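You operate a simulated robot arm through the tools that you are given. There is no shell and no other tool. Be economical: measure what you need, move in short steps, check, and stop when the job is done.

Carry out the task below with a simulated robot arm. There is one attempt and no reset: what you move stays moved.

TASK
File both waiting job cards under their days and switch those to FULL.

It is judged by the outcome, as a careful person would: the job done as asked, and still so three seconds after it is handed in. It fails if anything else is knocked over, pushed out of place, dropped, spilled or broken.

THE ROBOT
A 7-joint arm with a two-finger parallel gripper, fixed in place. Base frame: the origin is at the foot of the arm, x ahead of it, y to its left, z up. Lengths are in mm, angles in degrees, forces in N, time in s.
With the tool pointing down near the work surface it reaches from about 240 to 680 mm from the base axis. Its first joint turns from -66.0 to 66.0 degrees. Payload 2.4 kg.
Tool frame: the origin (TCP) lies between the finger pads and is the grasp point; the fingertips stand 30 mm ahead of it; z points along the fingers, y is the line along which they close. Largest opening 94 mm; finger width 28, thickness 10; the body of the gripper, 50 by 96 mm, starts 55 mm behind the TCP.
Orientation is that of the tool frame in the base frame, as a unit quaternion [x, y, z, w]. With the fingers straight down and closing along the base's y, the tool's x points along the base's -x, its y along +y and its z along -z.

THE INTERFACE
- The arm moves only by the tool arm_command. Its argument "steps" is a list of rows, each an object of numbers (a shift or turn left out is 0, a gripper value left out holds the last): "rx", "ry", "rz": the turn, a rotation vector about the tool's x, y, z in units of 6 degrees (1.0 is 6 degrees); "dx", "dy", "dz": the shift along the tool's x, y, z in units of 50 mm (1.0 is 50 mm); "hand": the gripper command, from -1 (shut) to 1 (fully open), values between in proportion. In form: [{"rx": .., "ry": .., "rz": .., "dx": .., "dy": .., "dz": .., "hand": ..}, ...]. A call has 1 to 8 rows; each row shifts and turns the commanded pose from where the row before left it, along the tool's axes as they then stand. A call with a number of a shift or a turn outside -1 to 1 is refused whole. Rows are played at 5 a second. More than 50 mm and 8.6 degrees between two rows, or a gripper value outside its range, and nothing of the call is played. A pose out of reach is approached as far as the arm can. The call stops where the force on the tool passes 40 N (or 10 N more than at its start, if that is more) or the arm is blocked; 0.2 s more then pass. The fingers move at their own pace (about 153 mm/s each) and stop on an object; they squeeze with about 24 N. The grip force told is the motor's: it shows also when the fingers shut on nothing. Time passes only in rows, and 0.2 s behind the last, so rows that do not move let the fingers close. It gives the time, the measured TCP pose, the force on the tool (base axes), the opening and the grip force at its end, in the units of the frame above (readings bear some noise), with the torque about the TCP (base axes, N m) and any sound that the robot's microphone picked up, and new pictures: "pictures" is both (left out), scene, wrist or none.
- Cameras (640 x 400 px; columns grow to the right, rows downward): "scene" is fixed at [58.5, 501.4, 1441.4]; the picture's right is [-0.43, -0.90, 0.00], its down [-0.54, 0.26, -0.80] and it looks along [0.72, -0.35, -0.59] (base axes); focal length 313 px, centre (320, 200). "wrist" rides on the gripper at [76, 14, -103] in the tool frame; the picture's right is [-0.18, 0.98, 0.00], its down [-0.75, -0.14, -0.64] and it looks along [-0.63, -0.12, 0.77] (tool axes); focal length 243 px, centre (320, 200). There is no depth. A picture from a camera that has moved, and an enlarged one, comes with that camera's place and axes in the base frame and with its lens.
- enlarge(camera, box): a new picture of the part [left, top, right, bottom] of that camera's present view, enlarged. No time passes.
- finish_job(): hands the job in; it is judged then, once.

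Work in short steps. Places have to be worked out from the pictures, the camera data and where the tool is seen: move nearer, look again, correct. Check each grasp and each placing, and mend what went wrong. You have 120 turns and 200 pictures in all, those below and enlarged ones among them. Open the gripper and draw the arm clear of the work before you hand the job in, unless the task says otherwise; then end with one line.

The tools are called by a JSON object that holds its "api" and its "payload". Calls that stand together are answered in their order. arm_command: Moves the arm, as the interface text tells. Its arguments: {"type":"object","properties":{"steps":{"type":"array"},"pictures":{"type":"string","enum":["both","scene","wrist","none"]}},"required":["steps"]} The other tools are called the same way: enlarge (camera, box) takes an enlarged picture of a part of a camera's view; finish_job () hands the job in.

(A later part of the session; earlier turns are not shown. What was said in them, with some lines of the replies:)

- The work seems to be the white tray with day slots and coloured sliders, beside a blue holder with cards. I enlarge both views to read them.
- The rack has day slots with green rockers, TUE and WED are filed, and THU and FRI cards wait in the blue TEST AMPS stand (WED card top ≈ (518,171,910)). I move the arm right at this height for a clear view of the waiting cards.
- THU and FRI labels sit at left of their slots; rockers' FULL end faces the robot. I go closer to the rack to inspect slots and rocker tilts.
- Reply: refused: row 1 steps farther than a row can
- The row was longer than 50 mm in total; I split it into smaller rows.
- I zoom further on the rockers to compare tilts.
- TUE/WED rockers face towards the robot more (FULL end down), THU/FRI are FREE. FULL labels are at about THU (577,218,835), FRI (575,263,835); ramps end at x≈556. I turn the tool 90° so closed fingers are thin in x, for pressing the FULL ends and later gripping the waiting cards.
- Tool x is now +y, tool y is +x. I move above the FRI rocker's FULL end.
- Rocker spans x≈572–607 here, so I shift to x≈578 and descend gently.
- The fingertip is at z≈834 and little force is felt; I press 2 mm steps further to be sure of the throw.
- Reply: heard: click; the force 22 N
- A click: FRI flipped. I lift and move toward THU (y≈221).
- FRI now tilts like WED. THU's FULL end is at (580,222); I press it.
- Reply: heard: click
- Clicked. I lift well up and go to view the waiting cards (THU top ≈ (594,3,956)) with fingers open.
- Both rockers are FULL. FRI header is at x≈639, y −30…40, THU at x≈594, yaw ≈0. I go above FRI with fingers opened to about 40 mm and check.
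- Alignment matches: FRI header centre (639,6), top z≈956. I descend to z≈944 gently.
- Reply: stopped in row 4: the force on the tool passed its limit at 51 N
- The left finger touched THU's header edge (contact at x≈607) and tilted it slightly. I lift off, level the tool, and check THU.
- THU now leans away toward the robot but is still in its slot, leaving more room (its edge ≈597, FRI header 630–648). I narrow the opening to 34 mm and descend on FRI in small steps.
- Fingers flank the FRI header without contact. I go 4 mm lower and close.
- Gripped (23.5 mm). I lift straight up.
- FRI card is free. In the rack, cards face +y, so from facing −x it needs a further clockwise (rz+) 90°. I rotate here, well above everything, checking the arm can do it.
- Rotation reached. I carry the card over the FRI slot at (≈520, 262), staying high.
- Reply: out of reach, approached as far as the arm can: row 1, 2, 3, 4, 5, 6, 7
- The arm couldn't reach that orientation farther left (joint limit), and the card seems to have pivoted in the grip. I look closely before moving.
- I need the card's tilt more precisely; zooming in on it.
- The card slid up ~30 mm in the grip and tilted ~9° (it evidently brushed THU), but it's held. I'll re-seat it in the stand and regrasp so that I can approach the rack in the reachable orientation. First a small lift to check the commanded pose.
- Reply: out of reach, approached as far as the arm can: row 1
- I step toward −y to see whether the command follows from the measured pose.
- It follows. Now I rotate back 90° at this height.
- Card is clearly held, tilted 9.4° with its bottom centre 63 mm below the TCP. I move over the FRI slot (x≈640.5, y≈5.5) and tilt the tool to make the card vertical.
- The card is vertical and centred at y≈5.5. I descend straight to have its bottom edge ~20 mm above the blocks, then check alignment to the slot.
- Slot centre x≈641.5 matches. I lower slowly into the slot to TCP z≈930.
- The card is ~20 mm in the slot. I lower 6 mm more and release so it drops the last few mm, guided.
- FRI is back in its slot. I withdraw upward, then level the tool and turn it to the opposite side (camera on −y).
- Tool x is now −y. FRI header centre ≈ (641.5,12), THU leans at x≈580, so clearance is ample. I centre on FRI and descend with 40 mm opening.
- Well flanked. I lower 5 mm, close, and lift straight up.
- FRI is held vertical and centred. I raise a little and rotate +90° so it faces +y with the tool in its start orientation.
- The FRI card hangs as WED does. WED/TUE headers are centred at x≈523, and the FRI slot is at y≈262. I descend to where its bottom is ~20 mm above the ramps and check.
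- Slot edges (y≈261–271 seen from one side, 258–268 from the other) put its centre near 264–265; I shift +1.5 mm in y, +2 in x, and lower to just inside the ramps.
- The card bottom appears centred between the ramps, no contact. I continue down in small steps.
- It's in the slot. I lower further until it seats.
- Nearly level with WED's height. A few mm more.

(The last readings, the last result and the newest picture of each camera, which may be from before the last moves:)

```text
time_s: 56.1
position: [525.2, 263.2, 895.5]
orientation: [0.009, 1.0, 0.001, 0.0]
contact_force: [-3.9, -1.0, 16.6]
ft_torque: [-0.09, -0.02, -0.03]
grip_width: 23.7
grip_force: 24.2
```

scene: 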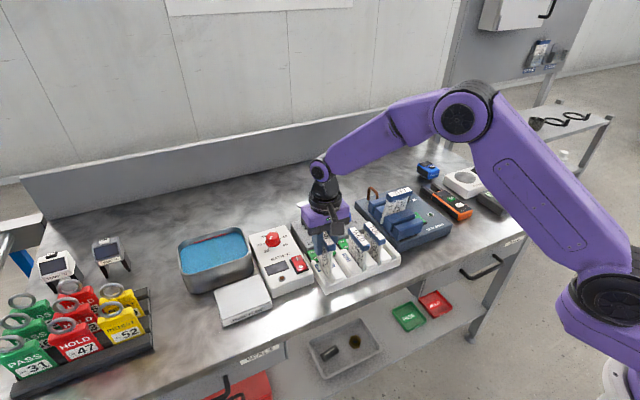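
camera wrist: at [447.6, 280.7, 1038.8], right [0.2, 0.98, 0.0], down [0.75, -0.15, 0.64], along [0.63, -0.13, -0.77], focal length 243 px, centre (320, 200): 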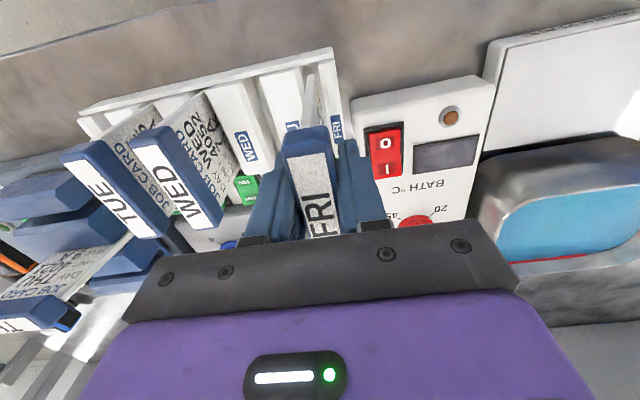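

Seated (16 N up). I ease 1 mm, open modestly to 34 mm and rise.

{"api": "arm_command", "payload": {"steps": [{"dz": -0.03}, {"hand": -0.28}, {}, {"dz": -0.3}, {"dz": -0.6}, {"dz": -0.8}, {"dz": -0.9}]}}

{"api": "enlarge", "payload": {"camera": "scene", "box": [300, 210, 400, 290]}}

{"api": "enlarge", "payload": {"camera": "wrist", "box": [220, 40, 400, 220]}}

```text
time_s: 57.7
position: [522.8, 264.4, 1026.1]
orientation: [0.008, 1.0, -0.001, -0.003]
contact_force: [-1.0, 0.2, -0.3]
ft_torque: [-0.01, 0.05, -0.03]
grip_width: 34.0
grip_force: 0.1
camera wrist: at [446.8, 281.1, 1129.5], right [0.2, 0.98, 0.0], down [0.75, -0.15, 0.64], along [0.63, -0.13, -0.77], focal length 243 px, centre (320, 200)
```

scene: 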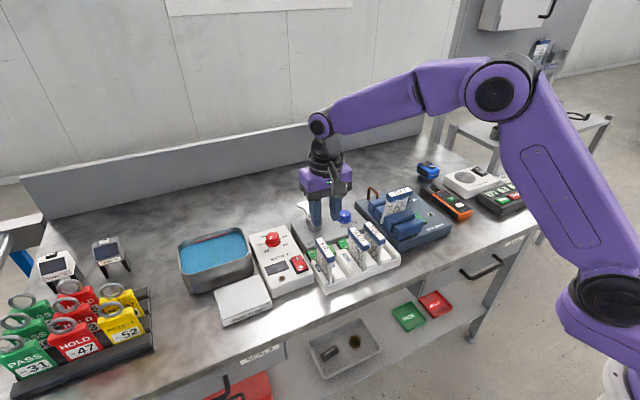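
wrist: 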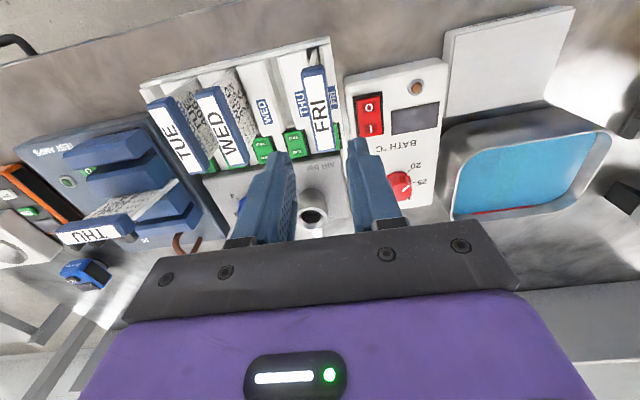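

```text
5.00 times, centred on (350, 250) of scene
camera zoom: at [58.5, 501.4, 1441.4], right [-0.43, -0.9, 0.0], down [-0.54, 0.26, -0.8], along [0.72, -0.35, -0.59], focal length 1564 px, centre (170, -50)
```

zoom: 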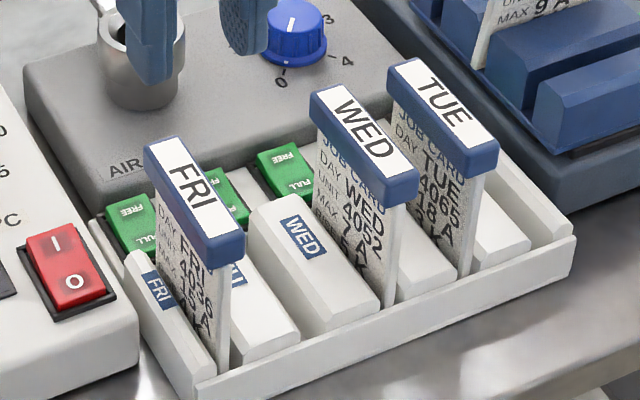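

```text
2.22 times, centred on (310, 130) of wrist
camera zoom: at [446.8, 281.1, 1129.5], right [0.2, 0.98, 0.0], down [0.75, -0.15, 0.64], along [0.63, -0.13, -0.77], focal length 539 px, centre (342, 356)
```

zoom: 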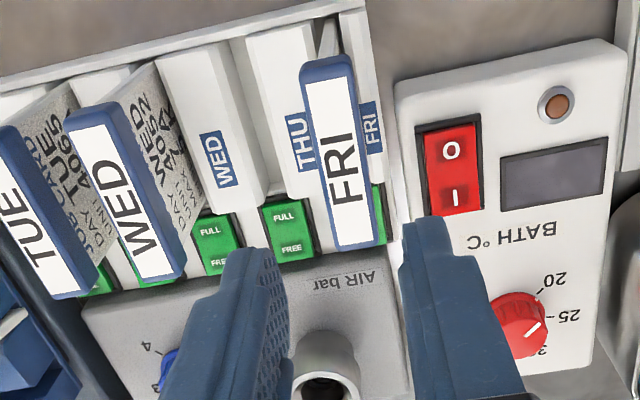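

FRI is filed properly. Now for THU: I travel over the stand and rotate −90° (camera on −y side), fingers wide.

{"api": "arm_command", "payload": {"steps": [{"dy": -0.85, "dx": -0.24, "dz": -0.1}, {"dy": -0.85, "dx": -0.24, "dz": -0.1}, {"dy": -0.85, "dx": -0.24, "dz": -0.1}, {"dy": -0.85, "dx": -0.24, "dz": -0.1}, {"dy": -0.85, "dx": -0.24, "dz": -0.1}, {"dy": -0.81, "dx": -0.24}, {"rz": -1}, {"rz": -1}], "pictures": "none"}}

{"api": "arm_command", "payload": {"steps": [{"rz": -1, "hand": 0.5}, {"rz": -1}, {"rz": -1}, {"rz": -1}, {"rz": -1}, {"rz": -1}, {"rz": -1}, {"rz": -1}], "pictures": "none"}}

{"api": "arm_command", "payload": {"steps": [{"rz": -1}, {"rz": -1}, {"rz": -1}, {"rz": -1}, {"rz": -1.0}, {"rz": -0.15}, {}]}}

{"api": "enlarge", "payload": {"camera": "wrist", "box": [220, 20, 440, 220]}}

{"api": "enlarge", "payload": {"camera": "scene", "box": [350, 150, 450, 230]}}

```text
time_s: 59.5
position: [591.7, 12.5, 1051.5]
orientation: [-0.097, 0.995, -0.001, -0.002]
contact_force: [0.4, 1.1, -0.6]
ft_torque: [-0.02, -0.01, -0.03]
grip_width: 33.7
grip_force: 0.1
```

```text
time_s: 61.3
position: [592.3, 10.1, 1050.8]
orientation: [-0.494, 0.869, 0.001, -0.002]
contact_force: [0.4, 0.2, -0.4]
ft_torque: [0.01, 0.0, 0.02]
grip_width: 70.3
grip_force: 0.2
```

```text
time_s: 62.9
position: [593.0, 9.9, 1051.3]
orientation: [0.708, -0.706, -0.001, 0.001]
contact_force: [0.0, -0.7, 0.2]
ft_torque: [0.0, -0.02, 0.01]
grip_width: 70.7
grip_force: 0.1
camera wrist: at [578.2, -65.7, 1153.3], right [-0.98, 0.18, 0.0], down [0.14, 0.75, 0.64], along [0.11, 0.63, -0.77], focal length 243 px, centre (320, 200)
```

scene: 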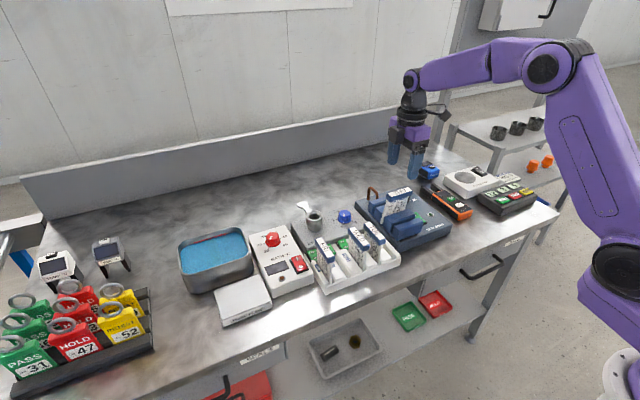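
wrist: 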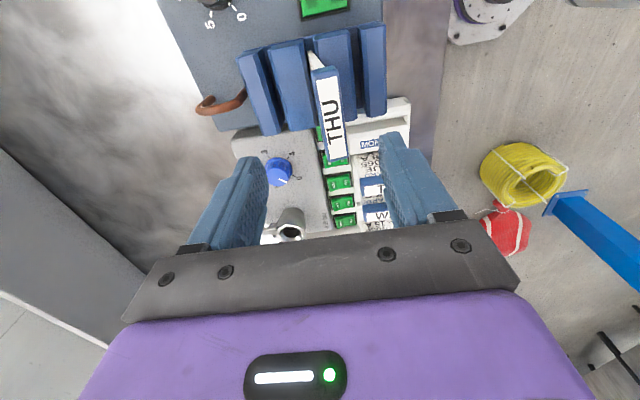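

```text
2.00 times, centred on (330, 120) of wrist
camera zoom: at [578.2, -65.7, 1153.3], right [-0.98, 0.18, 0.0], down [0.14, 0.75, 0.64], along [0.11, 0.63, -0.77], focal length 485 px, centre (300, 360)
```

zoom: 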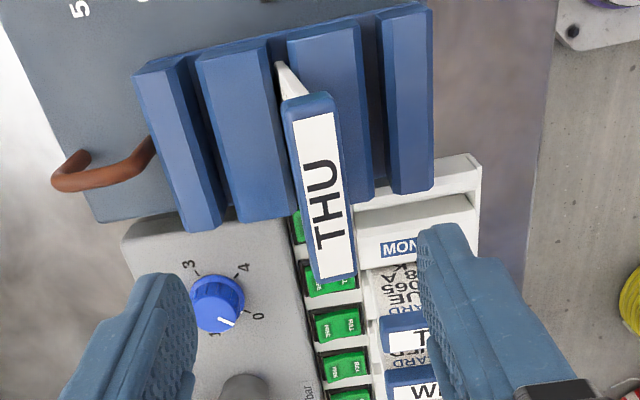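

```text
5.00 times, centred on (400, 190) of scene
camera zoom: at [58.5, 501.4, 1441.4], right [-0.43, -0.9, 0.0], down [-0.54, 0.26, -0.8], along [0.72, -0.35, -0.59], focal length 1564 px, centre (-80, 250)
```

zoom: 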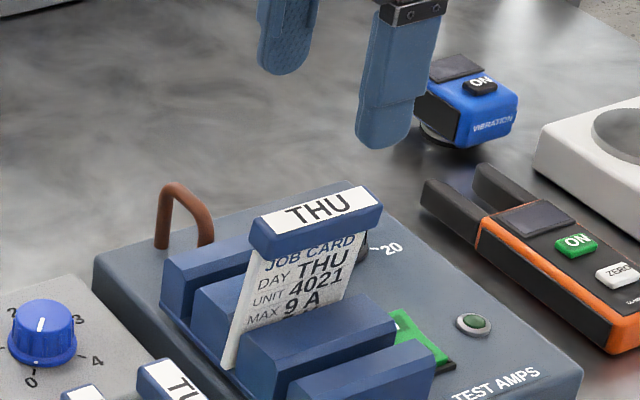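

THU header centre (582,13), leaning from its slot at x≈597. I descend around it with fingers at 70 mm and close, which should bring it upright at x≈593.

{"api": "arm_command", "payload": {"steps": [{"dx": -0.06}, {"dz": 0.8}, {"dz": 0.6}, {"dz": 0.4}, {"dz": 0.34}, {}]}}

{"api": "enlarge", "payload": {"camera": "wrist", "box": [220, 40, 420, 240]}}

```text
time_s: 64.3
position: [592.7, 12.9, 944.6]
orientation: [0.707, -0.707, -0.001, 0.001]
contact_force: [0.4, -0.3, -0.9]
ft_torque: [-0.01, 0.0, 0.0]
grip_width: 70.7
grip_force: 0.0
camera wrist: at [577.9, -62.9, 1045.4], right [-0.98, 0.18, 0.0], down [0.14, 0.75, 0.64], along [0.12, 0.63, -0.77], focal length 243 px, centre (320, 200)
```

scene: 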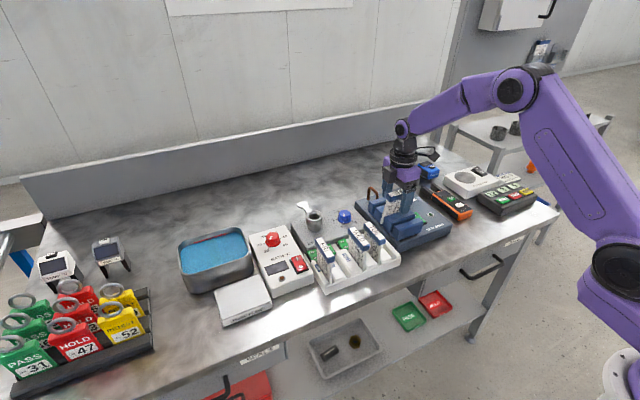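
wrist: 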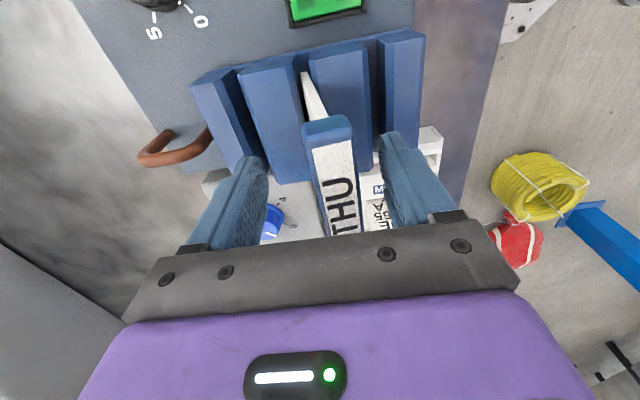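

```text
2.00 times, centred on (320, 140) of wrist
camera zoom: at [577.9, -62.9, 1045.4], right [-0.98, 0.18, 0.0], down [0.14, 0.75, 0.64], along [0.12, 0.63, -0.77], focal length 485 px, centre (320, 320)
```

zoom: 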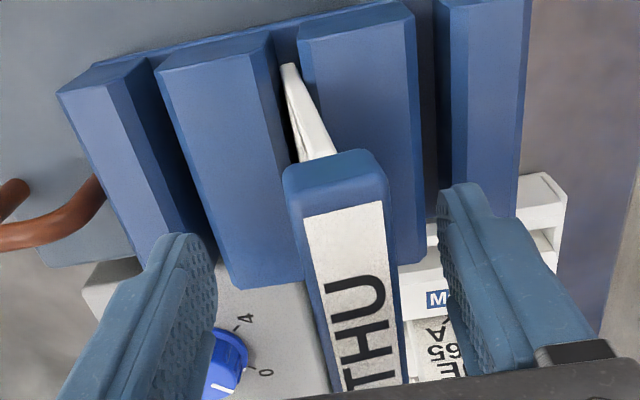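

Well flanked. I close in stages.

{"api": "arm_command", "payload": {"steps": [{"hand": 0.1}, {"hand": -0.2}, {"hand": -0.4}, {"hand": -1}, {}, {}]}}

{"api": "enlarge", "payload": {"camera": "scene", "box": [350, 150, 450, 230]}}

```text
time_s: 65.7
position: [592.8, 12.3, 942.4]
orientation: [-0.707, 0.707, 0.001, -0.001]
contact_force: [1.6, 0.0, -0.5]
ft_torque: [0.02, -0.13, -0.01]
grip_width: 23.8
grip_force: 24.3
camera wrist: at [578.1, -62.9, 1045.7], right [-0.98, 0.18, 0.0], down [0.14, 0.75, 0.64], along [0.12, 0.63, -0.77], focal length 243 px, centre (320, 200)
```

scene: 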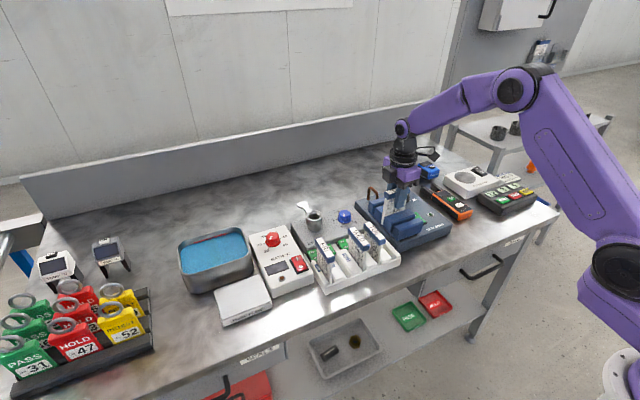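
wrist: 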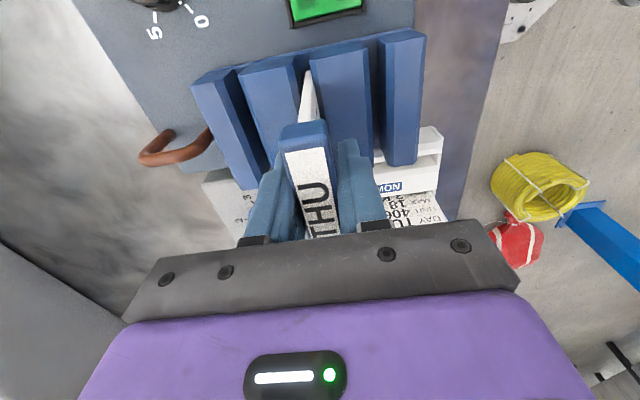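

```text
5.00 times, centred on (400, 190) of scene
camera zoom: at [58.5, 501.4, 1441.4], right [-0.43, -0.9, 0.0], down [-0.54, 0.26, -0.8], along [0.72, -0.35, -0.59], focal length 1564 px, centre (-80, 250)
```

zoom: 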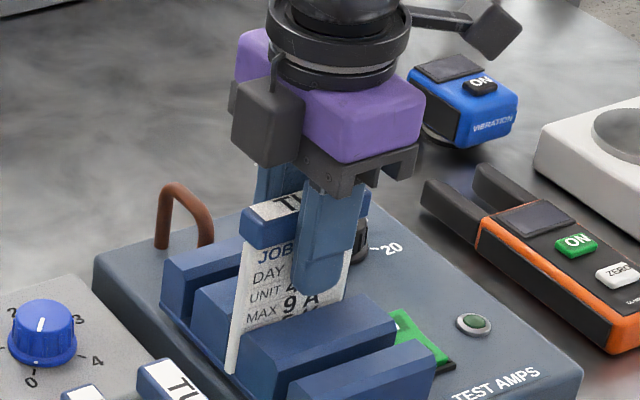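

THU is upright in the grip (23.8 mm). I lift it out.

{"api": "arm_command", "payload": {"steps": [{"dz": -0.3}, {"dz": -0.5}, {"dz": -0.7}, {"dz": -0.7}, {"dz": -0.8}, {}]}}

{"api": "enlarge", "payload": {"camera": "scene", "box": [350, 110, 450, 230]}}

```text
time_s: 67.1
position: [593.3, 12.8, 1094.4]
orientation: [-0.707, 0.707, 0.001, -0.002]
contact_force: [0.9, 0.0, -1.3]
ft_torque: [0.03, -0.01, -0.02]
grip_width: 23.5
grip_force: 23.6
camera wrist: at [579.1, -62.4, 1197.3], right [-0.98, 0.18, 0.0], down [0.14, 0.75, 0.64], along [0.12, 0.63, -0.77], focal length 243 px, centre (320, 200)
```

scene: 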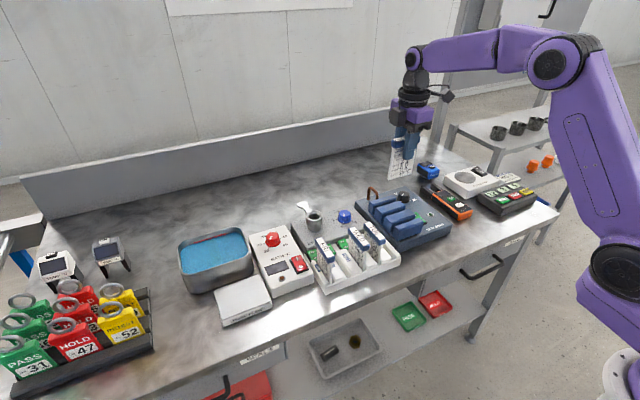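
wrist: 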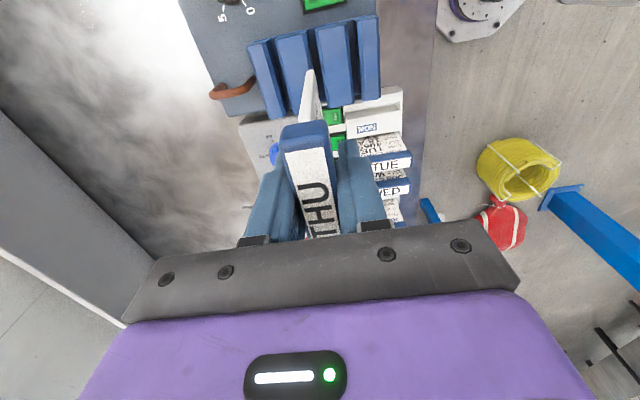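

```text
3.33 times, centred on (400, 170) of scene
camera zoom: at [58.5, 501.4, 1441.4], right [-0.43, -0.9, 0.0], down [-0.54, 0.26, -0.8], along [0.72, -0.35, -0.59], focal length 1042 px, centre (53, 300)
```

zoom: 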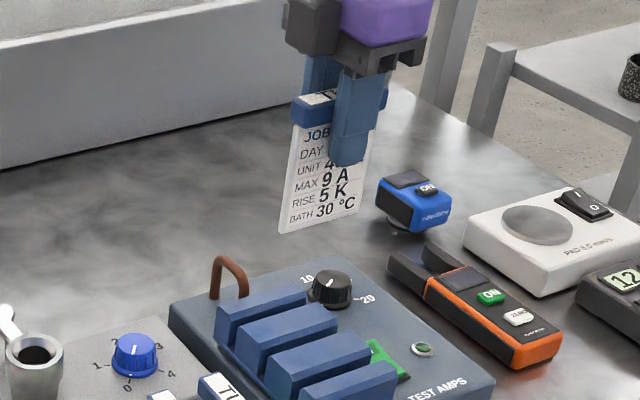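

Clean. I rotate +90° and carry it above the THU slot (523, 218.5).

{"api": "arm_command", "payload": {"steps": [{"rz": 1}, {"rz": 1}, {"rz": 1}, {"rz": 1}, {"rz": 1}, {"rz": 1}, {"rz": 1}, {"rz": 1}], "pictures": "none"}}

{"api": "arm_command", "payload": {"steps": [{"rz": 1}, {"rz": 1}, {"rz": 1}, {"rz": 1}, {"rz": 1}, {"rz": 1}, {"rz": 1}, {}], "pictures": "none"}}

{"api": "arm_command", "payload": {"steps": [{"dx": 0.28, "dy": 0.82}, {"dx": 0.28, "dy": 0.82}, {"dx": 0.28, "dy": 0.82}, {"dx": 0.28, "dy": 0.82}, {"dx": 0.28, "dy": 0.82}, {"rz": 0.15}, {}]}}

{"api": "enlarge", "payload": {"camera": "wrist", "box": [220, 20, 400, 200]}}

```text
time_s: 68.9
position: [592.7, 13.2, 1094.3]
orientation: [-0.358, 0.934, -0.001, -0.002]
contact_force: [0.5, -0.7, -0.3]
ft_torque: [0.0, -0.02, -0.03]
grip_width: 23.8
grip_force: 23.9
```

```text
time_s: 70.7
position: [592.2, 13.9, 1094.5]
orientation: [0.002, 1.0, 0.0, -0.002]
contact_force: [0.9, 0.6, -0.1]
ft_torque: [-0.01, 0.0, -0.01]
grip_width: 23.7
grip_force: 24.1
```

```text
time_s: 72.3
position: [522.2, 220.2, 1093.2]
orientation: [0.008, 1.0, 0.0, -0.002]
contact_force: [0.5, -0.4, -1.2]
ft_torque: [0.0, -0.03, 0.01]
grip_width: 23.5
grip_force: 24.2
camera wrist: at [446.5, 235.3, 1197.0], right [0.2, 0.98, 0.0], down [0.75, -0.15, 0.64], along [0.63, -0.13, -0.77], focal length 243 px, centre (320, 200)
```

scene: 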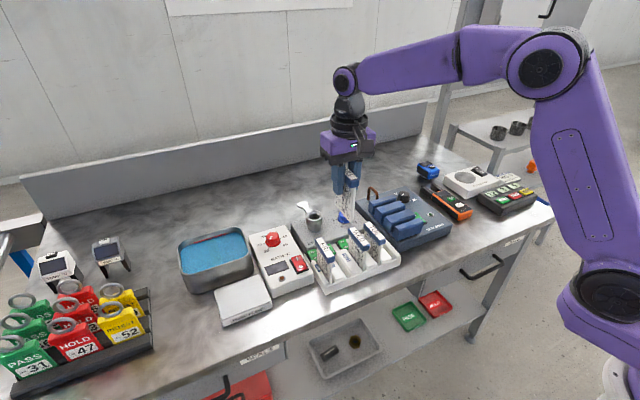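
wrist: 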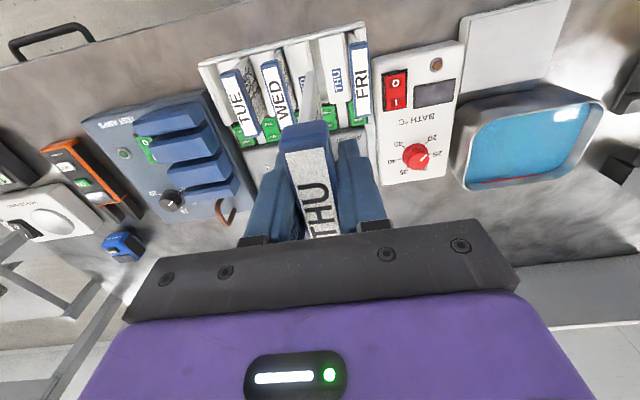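

```text
2.22 times, centred on (310, 110) of wrist
camera zoom: at [446.5, 235.3, 1197.0], right [0.2, 0.98, 0.0], down [0.75, -0.15, 0.64], along [0.63, -0.13, -0.77], focal length 539 px, centre (342, 400)
```

zoom: 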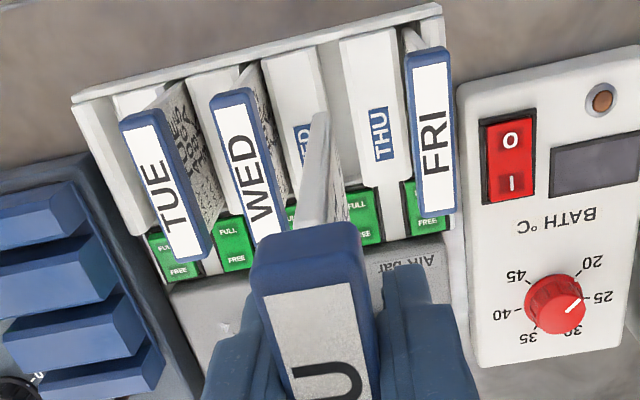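

Gap between WED (y≤182) and FRI (y≥252.5) headers suffices. I descend to just above the ramps and check.

{"api": "arm_command", "payload": {"steps": [{"dz": 0.8, "dy": -0.02}, {"dz": 0.8}, {"dz": 0.7}, {"dz": 0.4}, {}]}}

{"api": "enlarge", "payload": {"camera": "wrist", "box": [240, 20, 400, 180]}}

{"api": "enlarge", "payload": {"camera": "scene", "box": [305, 215, 385, 295]}}

```text
time_s: 73.5
position: [520.7, 219.0, 961.3]
orientation: [0.008, 1.0, 0.0, -0.002]
contact_force: [-0.3, -0.7, -0.8]
ft_torque: [-0.02, 0.03, 0.0]
grip_width: 23.4
grip_force: 24.7
camera wrist: at [444.5, 235.2, 1063.6], right [0.2, 0.98, 0.0], down [0.75, -0.15, 0.64], along [0.63, -0.13, -0.77], focal length 243 px, centre (320, 200)
```

scene: 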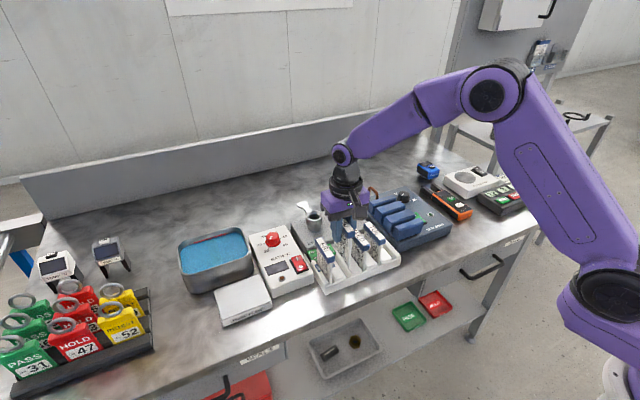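
wrist: 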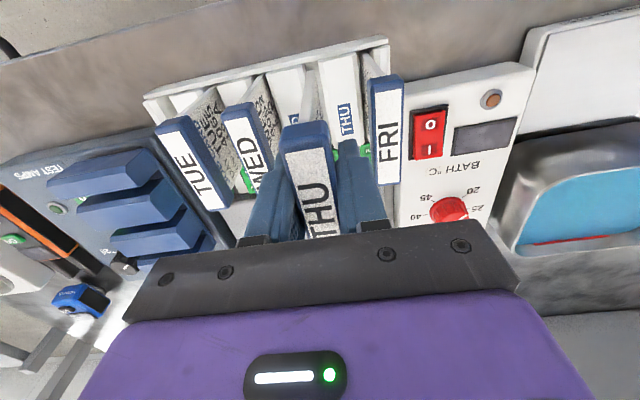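

```text
2.50 times, centred on (320, 100) of wrist
camera zoom: at [444.5, 235.2, 1063.6], right [0.2, 0.98, 0.0], down [0.75, -0.15, 0.64], along [0.63, -0.13, -0.77], focal length 606 px, centre (320, 450)
```

zoom: 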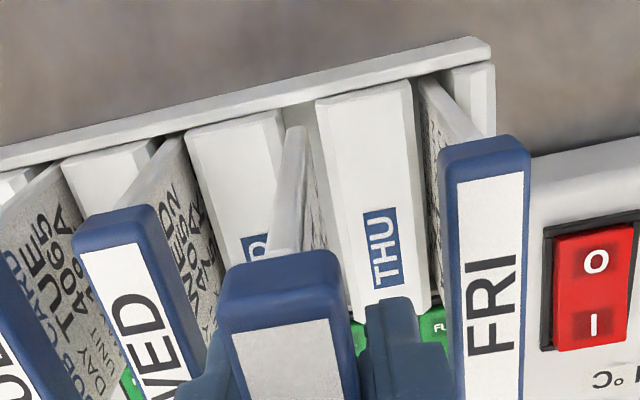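

```text
5.00 times, centred on (345, 255) of scene
camera zoom: at [58.5, 501.4, 1441.4], right [-0.43, -0.9, 0.0], down [-0.54, 0.26, -0.8], along [0.72, -0.35, -0.59], focal length 1564 px, centre (195, -75)
```

zoom: 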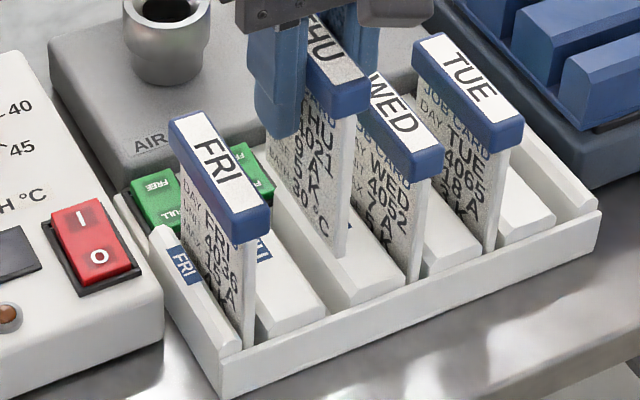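

Alignment resembles the FRI insertion; y≈219 looks right. I nudge x +2 mm and lower to the ramp tops, then check.

{"api": "arm_command", "payload": {"steps": [{"dx": -0.05}, {"dz": 0.2}, {"dz": 0.2}, {"dz": 0.12}, {"dz": 0.12}], "pictures": "none"}}

{"api": "enlarge", "payload": {"camera": "wrist", "box": [240, 20, 400, 180]}}

{"api": "enlarge", "payload": {"camera": "scene", "box": [305, 215, 385, 295]}}

```text
time_s: 74.7
position: [524.0, 217.0, 926.6]
orientation: [0.008, 1.0, 0.001, -0.002]
contact_force: [0.1, 0.4, 0.4]
ft_torque: [0.0, 0.03, 0.02]
grip_width: 23.3
grip_force: 23.8
```

```text
2.50 times, centred on (320, 100) of wrist
camera zoom: at [447.8, 232.9, 1029.6], right [0.2, 0.98, 0.0], down [0.75, -0.15, 0.64], along [0.63, -0.13, -0.77], focal length 606 px, centre (320, 450)
```

zoom: 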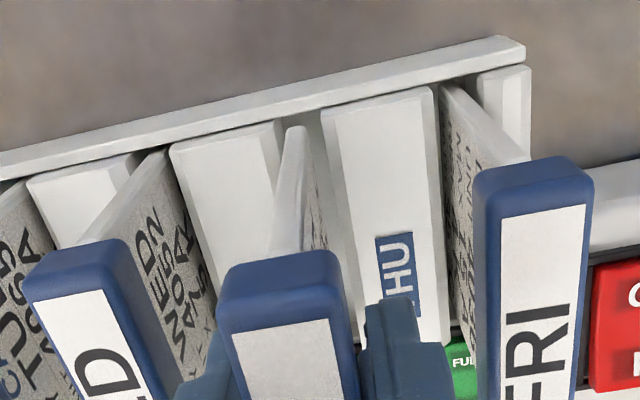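

```text
5.00 times, centred on (345, 255) of scene
camera zoom: at [58.5, 501.4, 1441.4], right [-0.43, -0.9, 0.0], down [-0.54, 0.26, -0.8], along [0.72, -0.35, -0.59], focal length 1564 px, centre (195, -75)
```

zoom: 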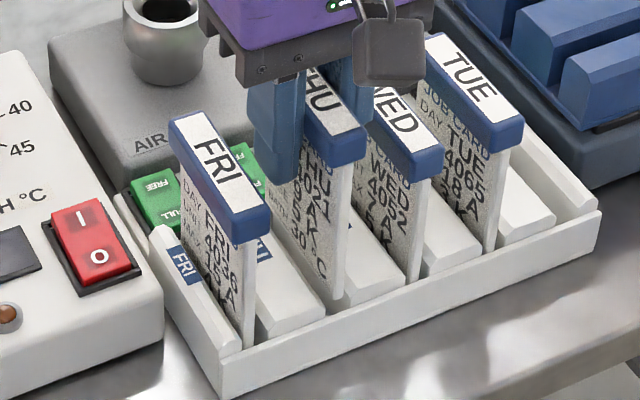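

The card is entering the slot, slightly near the WED ramp; I nudge +1 mm y and keep lowering gently.

{"api": "arm_command", "payload": {"steps": [{"dy": 0.025}, {"dz": 0.12}, {"dz": 0.12}, {"dz": 0.1}], "pictures": "none"}}

{"api": "enlarge", "payload": {"camera": "wrist", "box": [220, 20, 420, 240]}}

{"api": "enlarge", "payload": {"camera": "scene", "box": [305, 215, 385, 295]}}

```text
time_s: 75.7
position: [524.0, 217.8, 908.6]
orientation: [0.008, 1.0, 0.0, -0.002]
contact_force: [-0.4, -0.5, 0.3]
ft_torque: [0.03, -0.01, 0.02]
grip_width: 23.4
grip_force: 24.3
```

```text
1.82 times, centred on (320, 130) of wrist
camera zoom: at [448.3, 233.9, 1012.9], right [0.2, 0.98, 0.0], down [0.75, -0.15, 0.64], along [0.63, -0.13, -0.77], focal length 441 px, centre (320, 327)
```

zoom: 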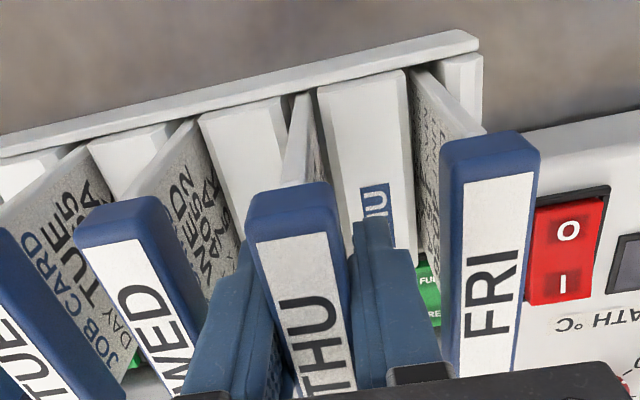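

```text
5.00 times, centred on (345, 255) of scene
camera zoom: at [58.5, 501.4, 1441.4], right [-0.43, -0.9, 0.0], down [-0.54, 0.26, -0.8], along [0.72, -0.35, -0.59], focal length 1564 px, centre (195, -75)
```

zoom: 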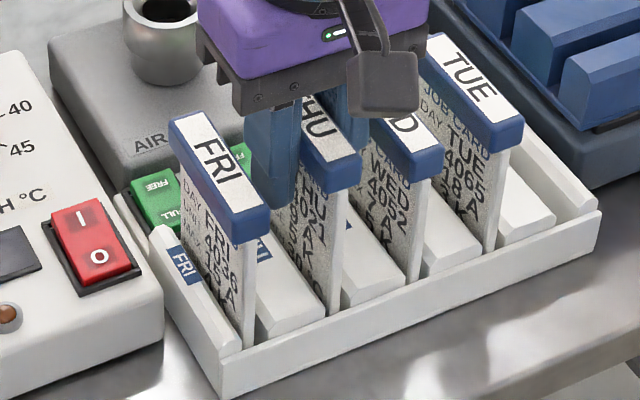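

Going in well, fingers clear of both neighbours. I lower until seated.

{"api": "arm_command", "payload": {"steps": [{"dz": 0.08}, {"dz": 0.06}, {"dz": 0.05}, {"dz": 0.04}, {"dz": 0.04}], "pictures": "none"}}

{"api": "enlarge", "payload": {"camera": "wrist", "box": [220, 20, 420, 240]}}

```text
time_s: 76.9
position: [523.4, 217.7, 896.5]
orientation: [0.009, 1.0, 0.0, -0.002]
contact_force: [1.1, 0.0, -1.1]
ft_torque: [-0.02, 0.01, -0.01]
grip_width: 23.4
grip_force: 24.3
```

```text
1.82 times, centred on (320, 130) of wrist
camera zoom: at [448.5, 233.9, 999.2], right [0.2, 0.98, 0.0], down [0.75, -0.15, 0.64], along [0.63, -0.13, -0.77], focal length 441 px, centre (320, 327)
```

zoom: 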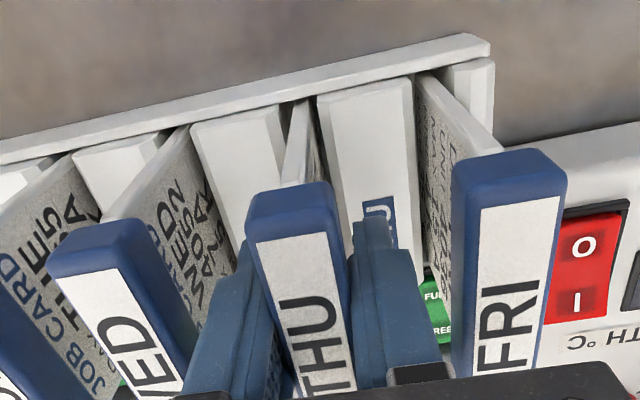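

A little more until contact.

{"api": "arm_command", "payload": {"steps": [{"dz": 0.03}, {"dz": 0.03}, {"dz": 0.03}], "pictures": "none"}}

```text
time_s: 77.7
position: [524.8, 218.5, 892.3]
orientation: [0.008, 1.0, 0.001, 0.0]
contact_force: [-1.7, -0.2, 17.4]
ft_torque: [-0.03, -0.07, 0.01]
grip_width: 23.8
grip_force: 24.0
```

Seated. I release narrowly (30 mm) and rise straight.

{"api": "arm_command", "payload": {"steps": [{"dz": -0.03}, {"hand": -0.37}, {}, {"dz": -0.2}, {"dz": -0.3}, {"dz": -0.6}, {"dz": -0.9}, {"dz": -0.9}]}}

{"api": "enlarge", "payload": {"camera": "scene", "box": [300, 210, 400, 290]}}

{"api": "enlarge", "payload": {"camera": "wrist", "box": [220, 40, 420, 220]}}

```text
time_s: 79.5
position: [524.3, 219.8, 1038.6]
orientation: [0.007, 1.0, -0.001, -0.002]
contact_force: [-0.1, -0.2, 0.7]
ft_torque: [0.0, 0.02, 0.0]
grip_width: 29.5
grip_force: 0.0
camera wrist: at [449.3, 235.7, 1142.0], right [0.2, 0.98, 0.0], down [0.75, -0.15, 0.64], along [0.63, -0.13, -0.77], focal length 243 px, centre (320, 200)
```

scene: 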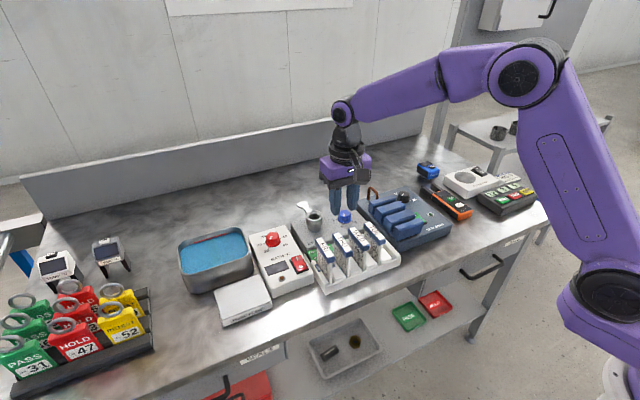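
wrist: 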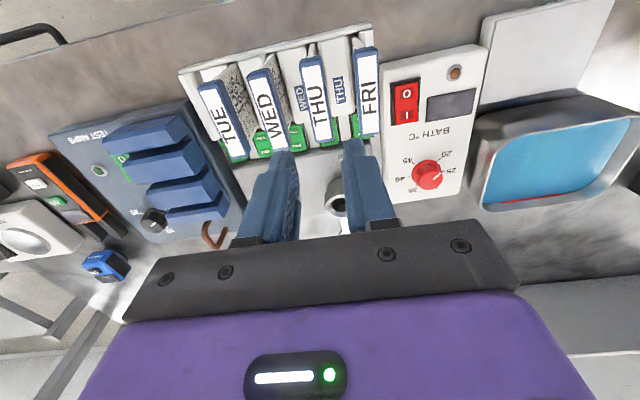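

```text
5.00 times, centred on (350, 250) of scene
camera zoom: at [58.5, 501.4, 1441.4], right [-0.43, -0.9, 0.0], down [-0.54, 0.26, -0.8], along [0.72, -0.35, -0.59], focal length 1564 px, centre (170, -50)
```

zoom: 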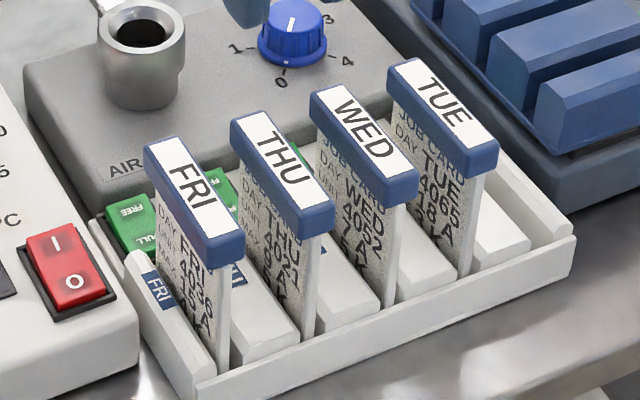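

```text
2.22 times, centred on (320, 130) of wrist
camera zoom: at [449.3, 235.7, 1142.0], right [0.2, 0.98, 0.0], down [0.75, -0.15, 0.64], along [0.63, -0.13, -0.77], focal length 539 px, centre (320, 356)
```

zoom: 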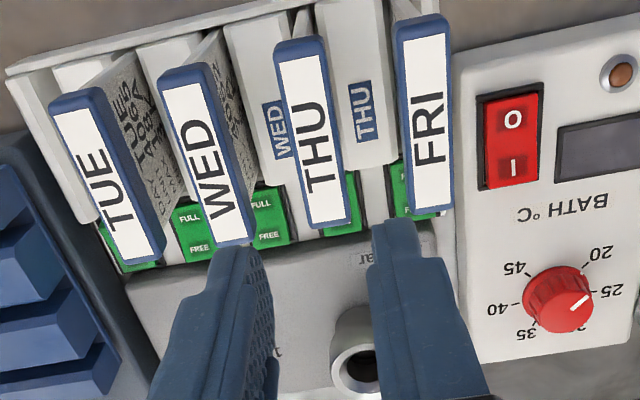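

All four cards stand in matching slots; rockers are FULL. I open up and draw the arm clear, then verify.

{"api": "arm_command", "payload": {"steps": [{"dz": -0.9}, {"dz": -0.9}, {"dx": 0.9}, {"dx": 0.9, "hand": 1}, {"dx": 0.9}, {"dx": 0.9}, {"dy": -0.9}, {"dy": -0.9}]}}

{"api": "enlarge", "payload": {"camera": "scene", "box": [290, 170, 450, 290]}}

{"api": "enlarge", "payload": {"camera": "wrist", "box": [260, 110, 420, 230]}}

```text
time_s: 81.3
position: [342.9, 130.0, 1131.3]
orientation: [0.007, 1.0, 0.0, -0.002]
contact_force: [0.8, -0.2, 0.6]
ft_torque: [0.0, -0.01, 0.03]
grip_width: 94.0
grip_force: 0.0
camera wrist: at [265.9, 146.0, 1233.8], right [0.2, 0.98, 0.0], down [0.75, -0.15, 0.64], along [0.63, -0.13, -0.77], focal length 243 px, centre (320, 200)
```

scene: 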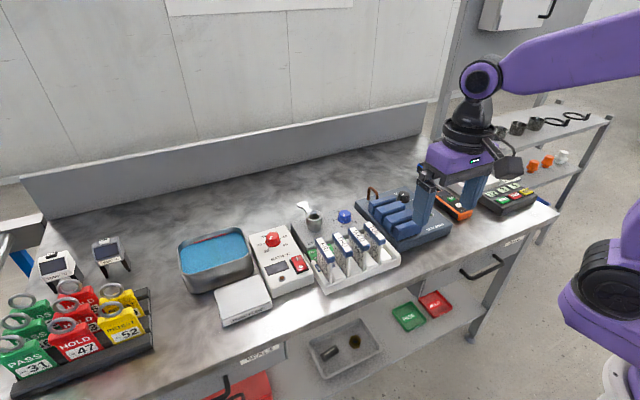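
wrist: 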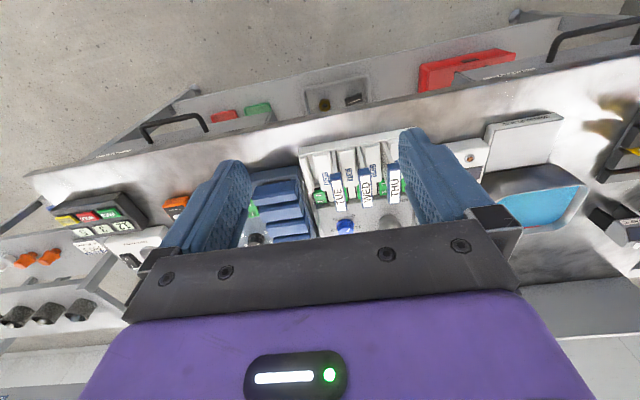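

```text
3.33 times, centred on (370, 230) of scene
camera zoom: at [58.4, 501.4, 1441.4], right [-0.43, -0.9, 0.0], down [-0.54, 0.26, -0.8], along [0.72, -0.35, -0.59], focal length 1042 px, centre (153, 100)
```

zoom: 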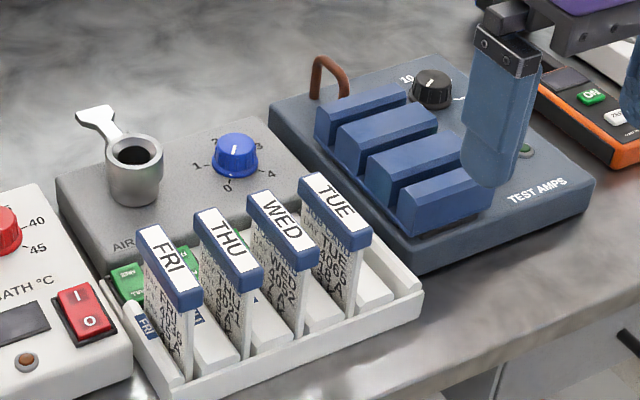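

```text
3.33 times, centred on (340, 170) of wrist
camera zoom: at [265.9, 146.0, 1233.8], right [0.2, 0.98, 0.0], down [0.75, -0.15, 0.64], along [0.63, -0.13, -0.77], focal length 809 px, centre (253, 300)
```

zoom: 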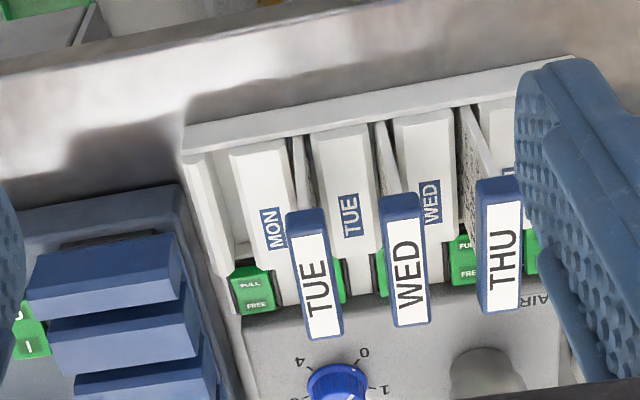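

Both cards are in their own slots, seated as TUE and WED are; the THU and FRI rockers are on FULL, and nothing else has moved. The arm is clear, so I hand in the job.

{"api": "finish_job", "payload": {}}

```text
The job is handed in.
```

I filed the THU and FRI job cards in their day slots, seated level with TUE and WED, switched both days' rockers to FULL (each clicked), and drew the arm clear with the gripper open.
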